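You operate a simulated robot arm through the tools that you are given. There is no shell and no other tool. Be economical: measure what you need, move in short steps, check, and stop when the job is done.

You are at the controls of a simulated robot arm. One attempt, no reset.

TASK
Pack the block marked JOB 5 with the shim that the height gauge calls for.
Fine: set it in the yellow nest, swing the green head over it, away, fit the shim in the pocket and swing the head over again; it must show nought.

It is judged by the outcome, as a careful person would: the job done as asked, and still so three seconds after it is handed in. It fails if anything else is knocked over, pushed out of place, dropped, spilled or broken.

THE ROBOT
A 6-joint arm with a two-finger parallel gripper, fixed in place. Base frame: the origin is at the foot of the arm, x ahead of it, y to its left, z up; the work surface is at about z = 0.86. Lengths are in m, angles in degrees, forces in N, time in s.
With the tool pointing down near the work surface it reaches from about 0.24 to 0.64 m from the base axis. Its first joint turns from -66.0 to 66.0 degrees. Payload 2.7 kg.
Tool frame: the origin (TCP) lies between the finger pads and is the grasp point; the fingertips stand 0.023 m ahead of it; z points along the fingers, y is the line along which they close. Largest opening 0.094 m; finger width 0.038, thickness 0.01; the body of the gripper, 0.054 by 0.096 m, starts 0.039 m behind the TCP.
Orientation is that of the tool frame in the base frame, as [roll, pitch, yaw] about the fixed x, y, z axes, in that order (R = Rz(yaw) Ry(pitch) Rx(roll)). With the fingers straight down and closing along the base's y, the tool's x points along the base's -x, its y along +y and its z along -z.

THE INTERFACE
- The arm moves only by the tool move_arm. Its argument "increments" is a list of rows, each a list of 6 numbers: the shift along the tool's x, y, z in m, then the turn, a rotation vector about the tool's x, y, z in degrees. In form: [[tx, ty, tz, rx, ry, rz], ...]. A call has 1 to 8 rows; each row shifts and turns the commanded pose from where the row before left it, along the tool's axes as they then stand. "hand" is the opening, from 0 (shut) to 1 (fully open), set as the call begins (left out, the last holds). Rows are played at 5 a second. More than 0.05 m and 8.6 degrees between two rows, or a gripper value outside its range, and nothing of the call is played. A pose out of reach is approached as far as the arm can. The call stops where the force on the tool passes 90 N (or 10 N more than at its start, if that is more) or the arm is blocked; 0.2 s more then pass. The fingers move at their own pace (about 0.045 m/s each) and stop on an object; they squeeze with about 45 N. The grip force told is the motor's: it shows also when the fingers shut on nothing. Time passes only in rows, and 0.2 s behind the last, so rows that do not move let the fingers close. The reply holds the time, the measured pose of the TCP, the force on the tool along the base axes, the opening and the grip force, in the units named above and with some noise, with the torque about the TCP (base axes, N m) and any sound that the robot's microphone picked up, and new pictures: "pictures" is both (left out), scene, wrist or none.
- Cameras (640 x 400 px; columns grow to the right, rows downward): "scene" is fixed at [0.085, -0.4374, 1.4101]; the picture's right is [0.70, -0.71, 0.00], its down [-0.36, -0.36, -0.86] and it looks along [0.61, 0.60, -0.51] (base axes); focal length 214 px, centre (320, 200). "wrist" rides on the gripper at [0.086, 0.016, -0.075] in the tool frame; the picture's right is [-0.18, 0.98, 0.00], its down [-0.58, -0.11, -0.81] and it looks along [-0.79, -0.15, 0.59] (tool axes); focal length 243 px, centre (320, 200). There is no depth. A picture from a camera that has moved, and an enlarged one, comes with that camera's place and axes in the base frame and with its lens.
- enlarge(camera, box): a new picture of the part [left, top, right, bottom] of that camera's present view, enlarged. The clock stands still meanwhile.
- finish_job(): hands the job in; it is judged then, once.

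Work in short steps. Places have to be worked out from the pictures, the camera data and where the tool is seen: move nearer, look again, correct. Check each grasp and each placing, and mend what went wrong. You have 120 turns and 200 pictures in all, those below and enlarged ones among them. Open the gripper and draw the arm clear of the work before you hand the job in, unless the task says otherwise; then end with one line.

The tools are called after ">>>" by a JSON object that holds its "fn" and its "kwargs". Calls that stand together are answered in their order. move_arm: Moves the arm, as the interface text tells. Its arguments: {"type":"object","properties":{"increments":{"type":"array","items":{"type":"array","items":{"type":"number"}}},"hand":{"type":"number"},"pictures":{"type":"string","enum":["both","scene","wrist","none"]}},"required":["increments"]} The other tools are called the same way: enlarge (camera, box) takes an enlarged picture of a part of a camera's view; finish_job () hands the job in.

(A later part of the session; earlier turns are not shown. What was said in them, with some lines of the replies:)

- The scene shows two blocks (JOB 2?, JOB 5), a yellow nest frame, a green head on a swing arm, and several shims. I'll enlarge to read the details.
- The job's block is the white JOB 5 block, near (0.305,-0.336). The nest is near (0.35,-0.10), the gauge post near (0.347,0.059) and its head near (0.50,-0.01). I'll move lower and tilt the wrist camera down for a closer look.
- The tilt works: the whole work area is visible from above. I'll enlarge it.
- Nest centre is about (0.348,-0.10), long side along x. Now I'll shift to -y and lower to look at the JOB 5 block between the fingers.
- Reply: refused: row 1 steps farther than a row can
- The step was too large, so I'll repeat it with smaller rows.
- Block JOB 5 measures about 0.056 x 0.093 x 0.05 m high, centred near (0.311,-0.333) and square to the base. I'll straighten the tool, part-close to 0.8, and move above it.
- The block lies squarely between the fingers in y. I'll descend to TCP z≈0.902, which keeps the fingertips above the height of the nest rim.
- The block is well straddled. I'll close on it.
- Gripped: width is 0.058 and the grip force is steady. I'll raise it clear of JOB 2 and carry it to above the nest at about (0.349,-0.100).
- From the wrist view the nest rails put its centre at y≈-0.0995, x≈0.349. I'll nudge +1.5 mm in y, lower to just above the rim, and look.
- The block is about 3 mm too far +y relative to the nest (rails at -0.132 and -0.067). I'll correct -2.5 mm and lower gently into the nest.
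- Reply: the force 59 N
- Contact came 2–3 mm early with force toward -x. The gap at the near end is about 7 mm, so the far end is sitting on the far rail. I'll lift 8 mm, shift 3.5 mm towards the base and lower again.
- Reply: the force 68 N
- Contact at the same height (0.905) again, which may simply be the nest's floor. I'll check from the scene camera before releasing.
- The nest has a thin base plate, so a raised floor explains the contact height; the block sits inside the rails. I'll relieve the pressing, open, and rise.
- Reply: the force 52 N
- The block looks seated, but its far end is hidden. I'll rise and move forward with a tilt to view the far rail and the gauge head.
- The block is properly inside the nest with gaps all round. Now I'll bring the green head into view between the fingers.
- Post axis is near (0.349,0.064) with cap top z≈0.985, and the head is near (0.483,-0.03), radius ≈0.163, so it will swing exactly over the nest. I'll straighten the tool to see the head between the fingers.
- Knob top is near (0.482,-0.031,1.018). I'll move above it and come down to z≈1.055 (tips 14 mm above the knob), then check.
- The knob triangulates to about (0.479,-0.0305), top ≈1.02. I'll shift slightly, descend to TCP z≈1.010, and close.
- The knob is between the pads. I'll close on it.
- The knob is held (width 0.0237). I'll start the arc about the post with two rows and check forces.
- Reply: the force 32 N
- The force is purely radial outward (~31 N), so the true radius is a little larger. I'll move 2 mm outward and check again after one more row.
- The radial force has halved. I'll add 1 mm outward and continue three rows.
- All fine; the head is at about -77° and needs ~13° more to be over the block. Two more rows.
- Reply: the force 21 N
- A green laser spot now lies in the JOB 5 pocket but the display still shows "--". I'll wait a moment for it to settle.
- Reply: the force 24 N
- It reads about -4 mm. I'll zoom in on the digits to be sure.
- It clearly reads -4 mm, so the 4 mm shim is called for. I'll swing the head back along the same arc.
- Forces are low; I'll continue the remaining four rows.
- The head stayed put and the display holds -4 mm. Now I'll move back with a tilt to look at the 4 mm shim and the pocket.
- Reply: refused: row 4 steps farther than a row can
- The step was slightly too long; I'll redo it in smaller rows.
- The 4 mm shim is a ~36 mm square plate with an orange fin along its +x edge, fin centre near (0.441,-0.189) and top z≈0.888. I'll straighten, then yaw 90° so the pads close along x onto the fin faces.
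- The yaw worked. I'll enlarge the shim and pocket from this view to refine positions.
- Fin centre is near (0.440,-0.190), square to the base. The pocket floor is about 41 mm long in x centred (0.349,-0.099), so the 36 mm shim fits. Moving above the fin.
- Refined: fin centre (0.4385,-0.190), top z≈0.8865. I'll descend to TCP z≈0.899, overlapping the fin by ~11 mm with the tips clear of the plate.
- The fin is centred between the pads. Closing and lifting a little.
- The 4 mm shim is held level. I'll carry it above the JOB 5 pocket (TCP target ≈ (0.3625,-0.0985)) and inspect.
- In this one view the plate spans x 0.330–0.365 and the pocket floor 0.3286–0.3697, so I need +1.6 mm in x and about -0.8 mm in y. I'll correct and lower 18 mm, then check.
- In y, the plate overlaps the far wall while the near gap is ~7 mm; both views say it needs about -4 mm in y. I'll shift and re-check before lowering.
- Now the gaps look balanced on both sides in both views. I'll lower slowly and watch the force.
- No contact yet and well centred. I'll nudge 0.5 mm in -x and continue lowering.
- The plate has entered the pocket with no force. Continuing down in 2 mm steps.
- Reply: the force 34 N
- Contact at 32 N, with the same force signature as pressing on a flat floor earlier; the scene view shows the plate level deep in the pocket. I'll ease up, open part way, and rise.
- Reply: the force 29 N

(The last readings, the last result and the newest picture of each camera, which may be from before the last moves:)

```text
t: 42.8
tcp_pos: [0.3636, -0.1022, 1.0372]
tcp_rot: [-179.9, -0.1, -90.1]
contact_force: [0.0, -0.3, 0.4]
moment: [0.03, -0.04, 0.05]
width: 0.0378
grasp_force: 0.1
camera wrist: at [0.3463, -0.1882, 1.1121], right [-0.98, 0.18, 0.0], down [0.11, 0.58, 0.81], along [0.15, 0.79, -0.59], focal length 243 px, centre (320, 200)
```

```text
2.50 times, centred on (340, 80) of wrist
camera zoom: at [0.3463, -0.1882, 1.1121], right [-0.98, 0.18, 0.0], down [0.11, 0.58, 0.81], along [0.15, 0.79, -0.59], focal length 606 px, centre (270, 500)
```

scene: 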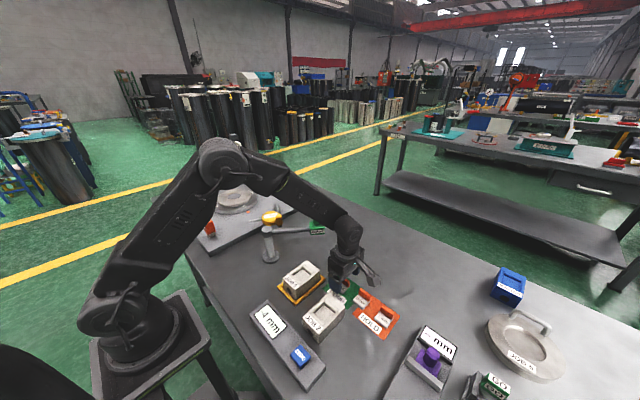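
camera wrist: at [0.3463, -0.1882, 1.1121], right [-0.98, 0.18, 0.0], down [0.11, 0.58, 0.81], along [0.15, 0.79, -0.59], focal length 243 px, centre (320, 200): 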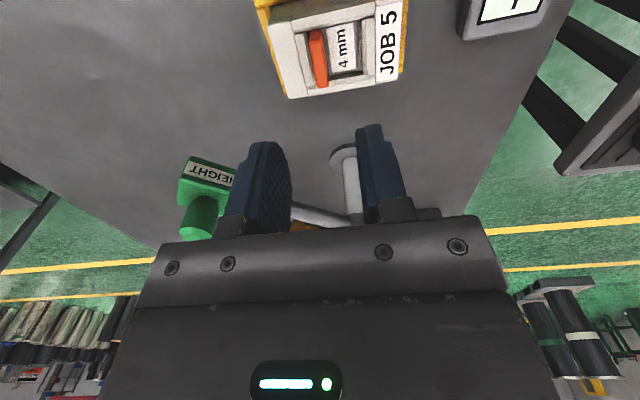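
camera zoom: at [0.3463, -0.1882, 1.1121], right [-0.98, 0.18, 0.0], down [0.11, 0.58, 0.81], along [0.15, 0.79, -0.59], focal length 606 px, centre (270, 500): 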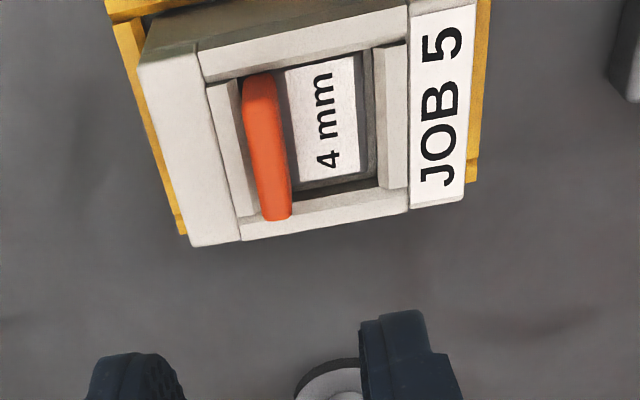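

The shim sits flat in the pocket with the fin at the far edge. Now I'll rise, turn the tool back and go above the green knob again.

>>> {"fn": "move_arm", "kwargs": {"increments": [[0, 0, -0.04, 0, 0, 0], [0, 0, -0.035, 0, 0, 0], [0, 0, 0, 0, 0, 8.4], [0, 0, 0, 0, 0, 8.4], [0, 0, 0, 0, 0, 8.4], [0, 0, 0, 0, 0, 8.4], [0, 0, 0, 0, 0, 8.4], [0, 0, 0, 0, 0, 8.4]], "hand": 0.8, "pictures": "none"}}

>>> {"fn": "move_arm", "kwargs": {"increments": [[0, 0, 0, 0, 0, 8], [0, 0, 0, 0, 0, 8], [0, 0, 0, 0, 0, 8], [0, 0, 0, 0, 0, 8], [0, 0, 0, 0, 0, 7.6], [-0.0383, 0.0235, 0, 0, 0, 0], [-0.0383, 0.0235, 0, 0, 0, 0], [-0.0383, 0.0235, 0, 0, 0, 0]], "pictures": "wrist"}}

```text
t: 44.6
tcp_pos: [0.363, -0.1039, 1.1131]
tcp_rot: [-179.9, 0.0, -140.6]
contact_force: [-0.3, -0.3, 0.5]
moment: [-0.01, -0.02, 0.0]
width: 0.0753
grasp_force: 0.0
```

```text
t: 46.4
tcp_pos: [0.4793, -0.0315, 1.1141]
tcp_rot: [179.9, 0.0, 179.9]
contact_force: [0.3, 0.0, -0.2]
moment: [-0.02, -0.02, 0.02]
width: 0.075
grasp_force: 0.0
camera wrist: at [0.3913, -0.0148, 1.1892], right [0.19, 0.98, 0.0], down [0.58, -0.11, 0.81], along [0.79, -0.15, -0.59], focal length 243 px, centre (320, 200)
```

wrist: 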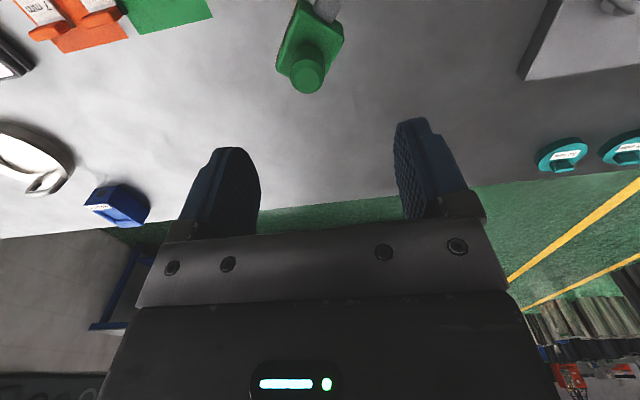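

The knob is where I left it. I'll descend to z≈1.012 and close on it.

>>> {"fn": "move_arm", "kwargs": {"increments": [[0, 0, 0.04, 0, 0, 0], [0, 0, 0.04, 0, 0, 0], [0, 0, 0.022, 0, 0, 0]], "pictures": "wrist"}}

>>> {"fn": "move_arm", "kwargs": {"increments": [[0, 0, 0, 0, 0, 0], [0, 0, 0, 0, 0, 0], [0, 0, 0, 0, 0, 0], [0, 0, 0, 0, 0, 0]], "hand": 0, "pictures": "none"}}

```text
t: 47.2
tcp_pos: [0.4768, -0.0351, 1.0105]
tcp_rot: [-180.0, 0.0, 179.9]
contact_force: [0.2, -0.5, 0.5]
moment: [0.0, -0.01, 0.01]
width: 0.0749
grasp_force: 0.1
camera wrist: at [0.3902, -0.0166, 1.0857], right [0.19, 0.98, 0.0], down [0.58, -0.11, 0.81], along [0.79, -0.15, -0.59], focal length 243 px, centre (320, 200)
```

wrist: 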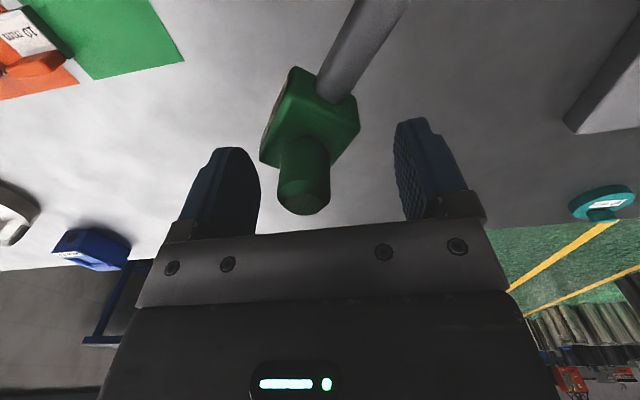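

```text
t: 48.2
tcp_pos: [0.4788, -0.0342, 1.0118]
tcp_rot: [180.0, 0.1, 179.9]
contact_force: [10.7, -7.5, -8.6]
moment: [-0.55, -0.93, -0.06]
width: 0.0601
grasp_force: 44.5
```

Unexpected: the width stopped at 0.060, not 0.024. I'll look before doing anything.

>>> {"fn": "enlarge", "kwargs": {"camera": "wrist", "box": [180, 40, 460, 240]}}

>>> {"fn": "enlarge", "kwargs": {"camera": "scene", "box": [270, 170, 370, 270]}}

```text
2.00 times, centred on (320, 140) of wrist
camera zoom: at [0.3908, -0.017, 1.0857], right [0.19, 0.98, 0.0], down [0.58, -0.11, 0.81], along [0.79, -0.15, -0.59], focal length 485 px, centre (320, 320)
```

zoom: 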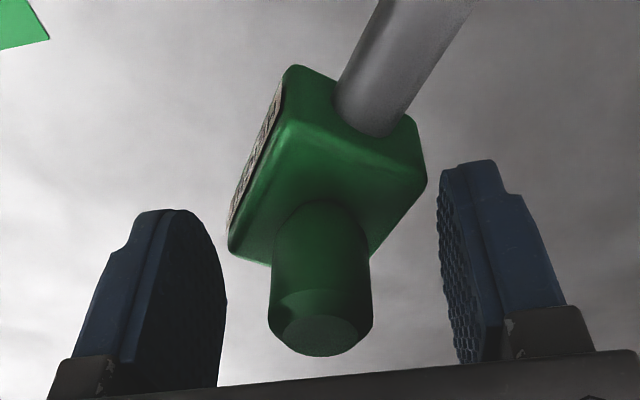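

```text
4.00 times, centred on (320, 220) of scene
camera zoom: at [0.0854, -0.4376, 1.41], right [0.7, -0.71, 0.0], down [-0.36, -0.36, -0.86], along [0.61, 0.6, -0.51], focal length 858 px, centre (320, 120)
```

zoom: 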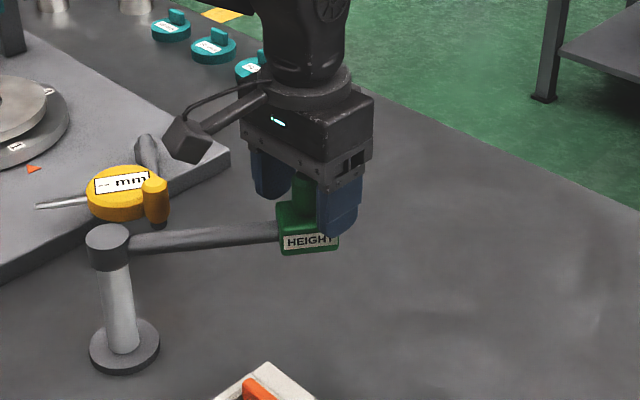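

The -y fingertip is catching the head body's upper corner (slightly lower and offset than last time). I'll open, rise 6 mm, shift +2.5 mm in y and close again.

>>> {"fn": "move_arm", "kwargs": {"increments": [[0, 0, 0, 0, 0, 0], [0, 0, -0.003, 0, 0, 0], [0, 0.0025, -0.003, 0, 0, 0], [0, 0, 0, 0, 0, 0]], "hand": 0.8, "pictures": "none"}}

>>> {"fn": "enlarge", "kwargs": {"camera": "wrist", "box": [180, 40, 460, 240]}}

>>> {"fn": "move_arm", "kwargs": {"increments": [[0, 0, 0, 0, 0, 0], [0, 0, 0, 0, 0, 0], [0, 0, 0, 0, 0, 0], [0, 0, 0, 0, 0, 0]], "hand": 0, "pictures": "wrist"}}

```text
t: 49.2
tcp_pos: [0.478, -0.03, 1.0166]
tcp_rot: [180.0, -0.1, 179.9]
contact_force: [-0.2, 0.1, 0.9]
moment: [-0.04, 0.01, -0.01]
width: 0.0752
grasp_force: 0.0
```

```text
2.00 times, centred on (320, 140) of wrist
camera zoom: at [0.3904, -0.0137, 1.0912], right [0.18, 0.98, 0.0], down [0.58, -0.11, 0.81], along [0.79, -0.15, -0.59], focal length 485 px, centre (320, 320)
```

zoom: 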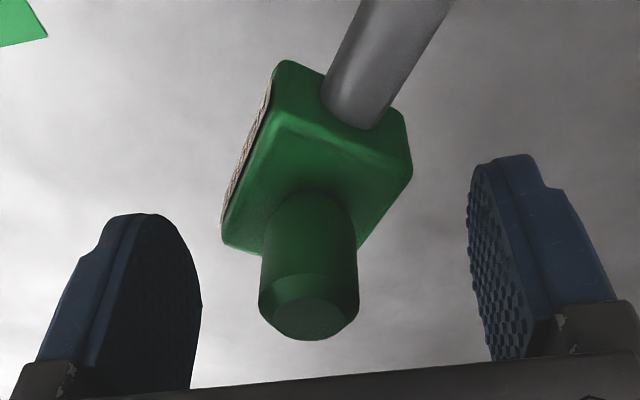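

```text
t: 50.2
tcp_pos: [0.4782, -0.0318, 1.0165]
tcp_rot: [-180.0, 0.0, 179.9]
contact_force: [1.7, -7.2, -0.6]
moment: [0.21, -0.05, 0.02]
width: 0.0238
grasp_force: 43.7
camera wrist: at [0.3906, -0.0146, 1.0911], right [0.19, 0.98, 0.0], down [0.58, -0.11, 0.81], along [0.79, -0.15, -0.59], focal length 243 px, centre (320, 200)
```

wrist: 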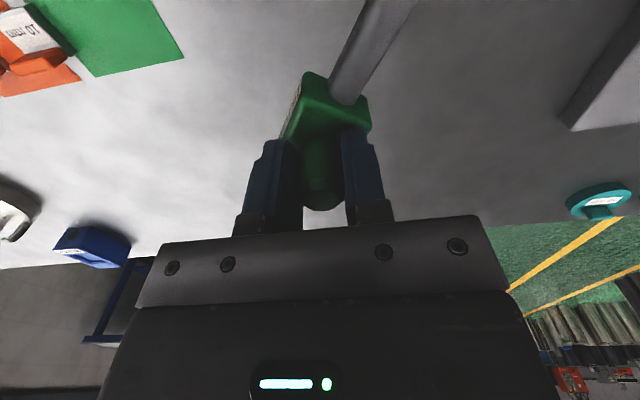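

The knob is properly gripped now (0.0238). Swing the head over again along the arc, checking forces midway.

>>> {"fn": "move_arm", "kwargs": {"increments": [[0.0115, -0.0153, 0, 0, 0, 6.7], [0.0123, -0.0147, 0, 0, 0, 6.7], [0.0115, -0.0153, 0, 0, 0, 6.7], [0.0123, -0.0147, 0, 0, 0, 6.7]], "pictures": "none"}}

>>> {"fn": "enlarge", "kwargs": {"camera": "scene", "box": [250, 200, 350, 300]}}

```text
t: 51.2
tcp_pos: [0.4218, -0.08, 1.0159]
tcp_rot: [-180.0, 0.1, 153.2]
contact_force: [2.5, -0.6, -4.3]
moment: [-0.53, -0.63, -0.15]
width: 0.0237
grasp_force: 44.5
```

```text
4.00 times, centred on (300, 250) of scene
camera zoom: at [0.0851, -0.4373, 1.41], right [0.7, -0.71, 0.0], down [-0.36, -0.36, -0.86], along [0.61, 0.6, -0.51], focal length 858 px, centre (400, 0)
```

zoom: 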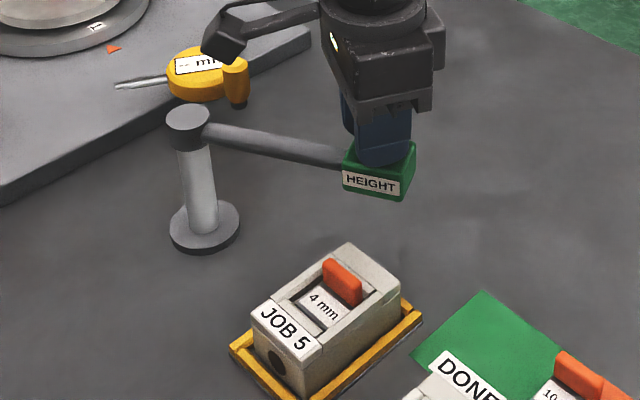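

Forces are near zero. Two more rows, then check the clearance of head bottom over the fin.

>>> {"fn": "move_arm", "kwargs": {"increments": [[0.0123, -0.0147, 0, 0, 0, 6.7], [0.0123, -0.0147, 0, 0, 0, 6.7]], "pictures": "none"}}

>>> {"fn": "enlarge", "kwargs": {"camera": "scene", "box": [260, 220, 340, 300]}}

>>> {"fn": "enlarge", "kwargs": {"camera": "wrist", "box": [180, 0, 420, 200]}}

```text
t: 51.8
tcp_pos: [0.3841, -0.0933, 1.0152]
tcp_rot: [180.0, -0.1, 139.7]
contact_force: [-0.6, 3.5, 1.7]
moment: [0.12, -0.15, -0.06]
width: 0.0237
grasp_force: 44.9
```

```text
5.00 times, centred on (300, 260) of scene
camera zoom: at [0.085, -0.4372, 1.4101], right [0.7, -0.71, 0.0], down [-0.36, -0.36, -0.86], along [0.61, 0.6, -0.51], focal length 1072 px, centre (420, -100)
```

zoom: 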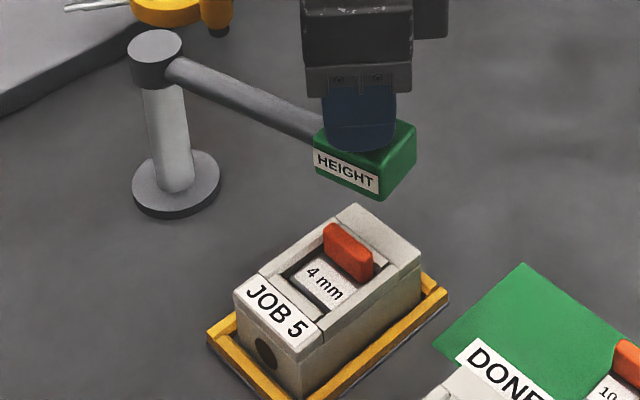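

```text
2.00 times, centred on (300, 100) of wrist
camera zoom: at [0.3284, -0.0247, 1.0913], right [0.78, 0.63, 0.0], down [0.37, -0.46, 0.81], along [0.51, -0.63, -0.59], focal length 485 px, centre (360, 400)
```

zoom: 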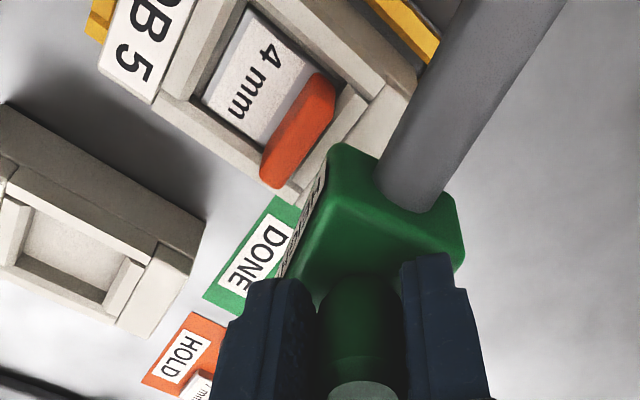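

The head bottom is ≈0.955–0.96, well above the fin top ≈0.926. Final 13° of swing, then let it settle.

>>> {"fn": "move_arm", "kwargs": {"increments": [[0.0122, -0.0143, 0, 0, 0, 6.6], [0.0122, -0.0143, 0, 0, 0, 6.6], [0, 0, 0, 0, 0, 0], [0, 0, 0, 0, 0, 0], [0, 0, 0, 0, 0, 0], [0, 0, 0, 0, 0, 0], [0, 0, 0, 0, 0, 0], [0, 0, 0, 0, 0, 0]], "pictures": "none"}}

>>> {"fn": "enlarge", "kwargs": {"camera": "scene", "box": [230, 240, 340, 350]}}

```text
t: 53.6
tcp_pos: [0.3486, -0.0978, 1.0168]
tcp_rot: [179.9, 0.0, 126.6]
contact_force: [0.3, -0.1, 16.4]
moment: [-0.12, 0.36, 0.05]
width: 0.0235
grasp_force: 44.9
```

```text
3.64 times, centred on (285, 295) of scene
camera zoom: at [0.0849, -0.4373, 1.4101], right [0.7, -0.71, 0.0], down [-0.36, -0.36, -0.86], along [0.61, 0.6, -0.51], focal length 780 px, centre (447, -146)
```

zoom: 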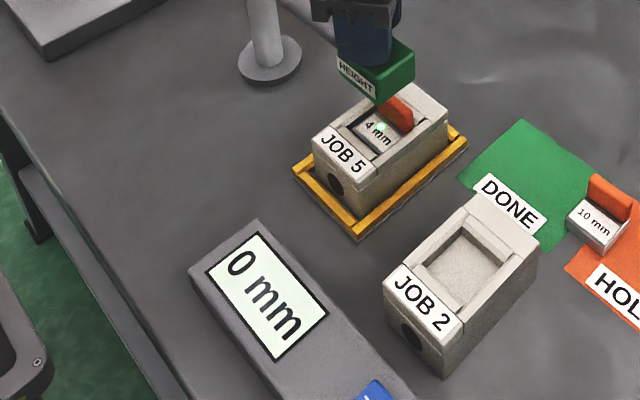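

The gauge shows 0 mm with the spot on the shim plate. I'll open the gripper gently and rise straight up.

>>> {"fn": "move_arm", "kwargs": {"increments": [[0, 0, 0, 0, 0, 0], [0, 0, 0, 0, 0, 0], [0, 0, 0, 0, 0, 0], [0, 0, -0.02, 0, 0, 0], [0, 0, -0.04, 0, 0, 0], [0, 0, -0.05, 0, 0, 0], [0, 0, -0.05, 0, 0, 0], [0, 0, -0.05, 0, 0, 0]], "hand": 0.7, "pictures": "scene"}}

>>> {"fn": "enlarge", "kwargs": {"camera": "scene", "box": [220, 220, 350, 350]}}

```text
t: 55.4
tcp_pos: [0.3477, -0.096, 1.2269]
tcp_rot: [-179.9, 0.1, 126.5]
contact_force: [-0.7, 1.0, 0.3]
moment: [0.0, 0.02, -0.01]
width: 0.0655
grasp_force: 0.0
```

scene: 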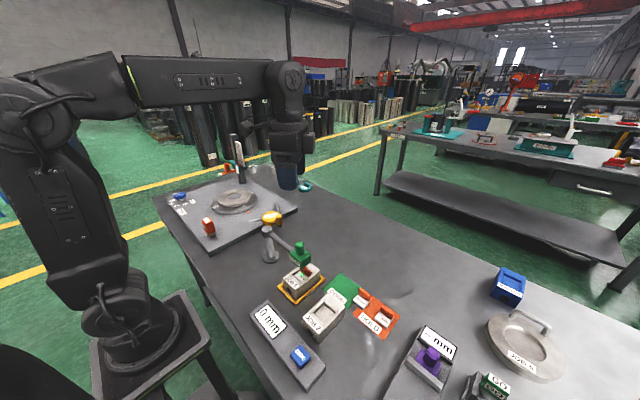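

```text
3.08 times, centred on (285, 285) of scene
camera zoom: at [0.085, -0.4374, 1.4101], right [0.7, -0.71, 0.0], down [-0.36, -0.36, -0.86], along [0.61, 0.6, -0.51], focal length 660 px, centre (428, -62)
```

zoom: 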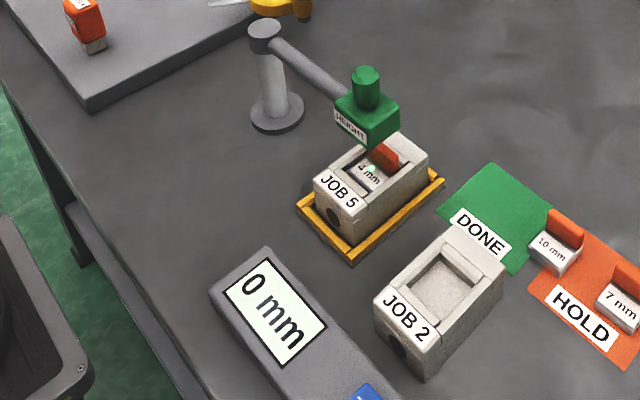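

The display still shows 0 mm with the head standing over the packed JOB 5 block. The arm is clear, the gripper is open and nothing else has been disturbed, so I'm handing in.

>>> {"fn": "finish_job", "kwargs": {}}

```text
The job is handed in.
```

The JOB 5 block is in the yellow nest, packed with the 4 mm shim the height gauge called for (it read -4 mm). With the green head swung back over it, the gauge shows 0 mm.
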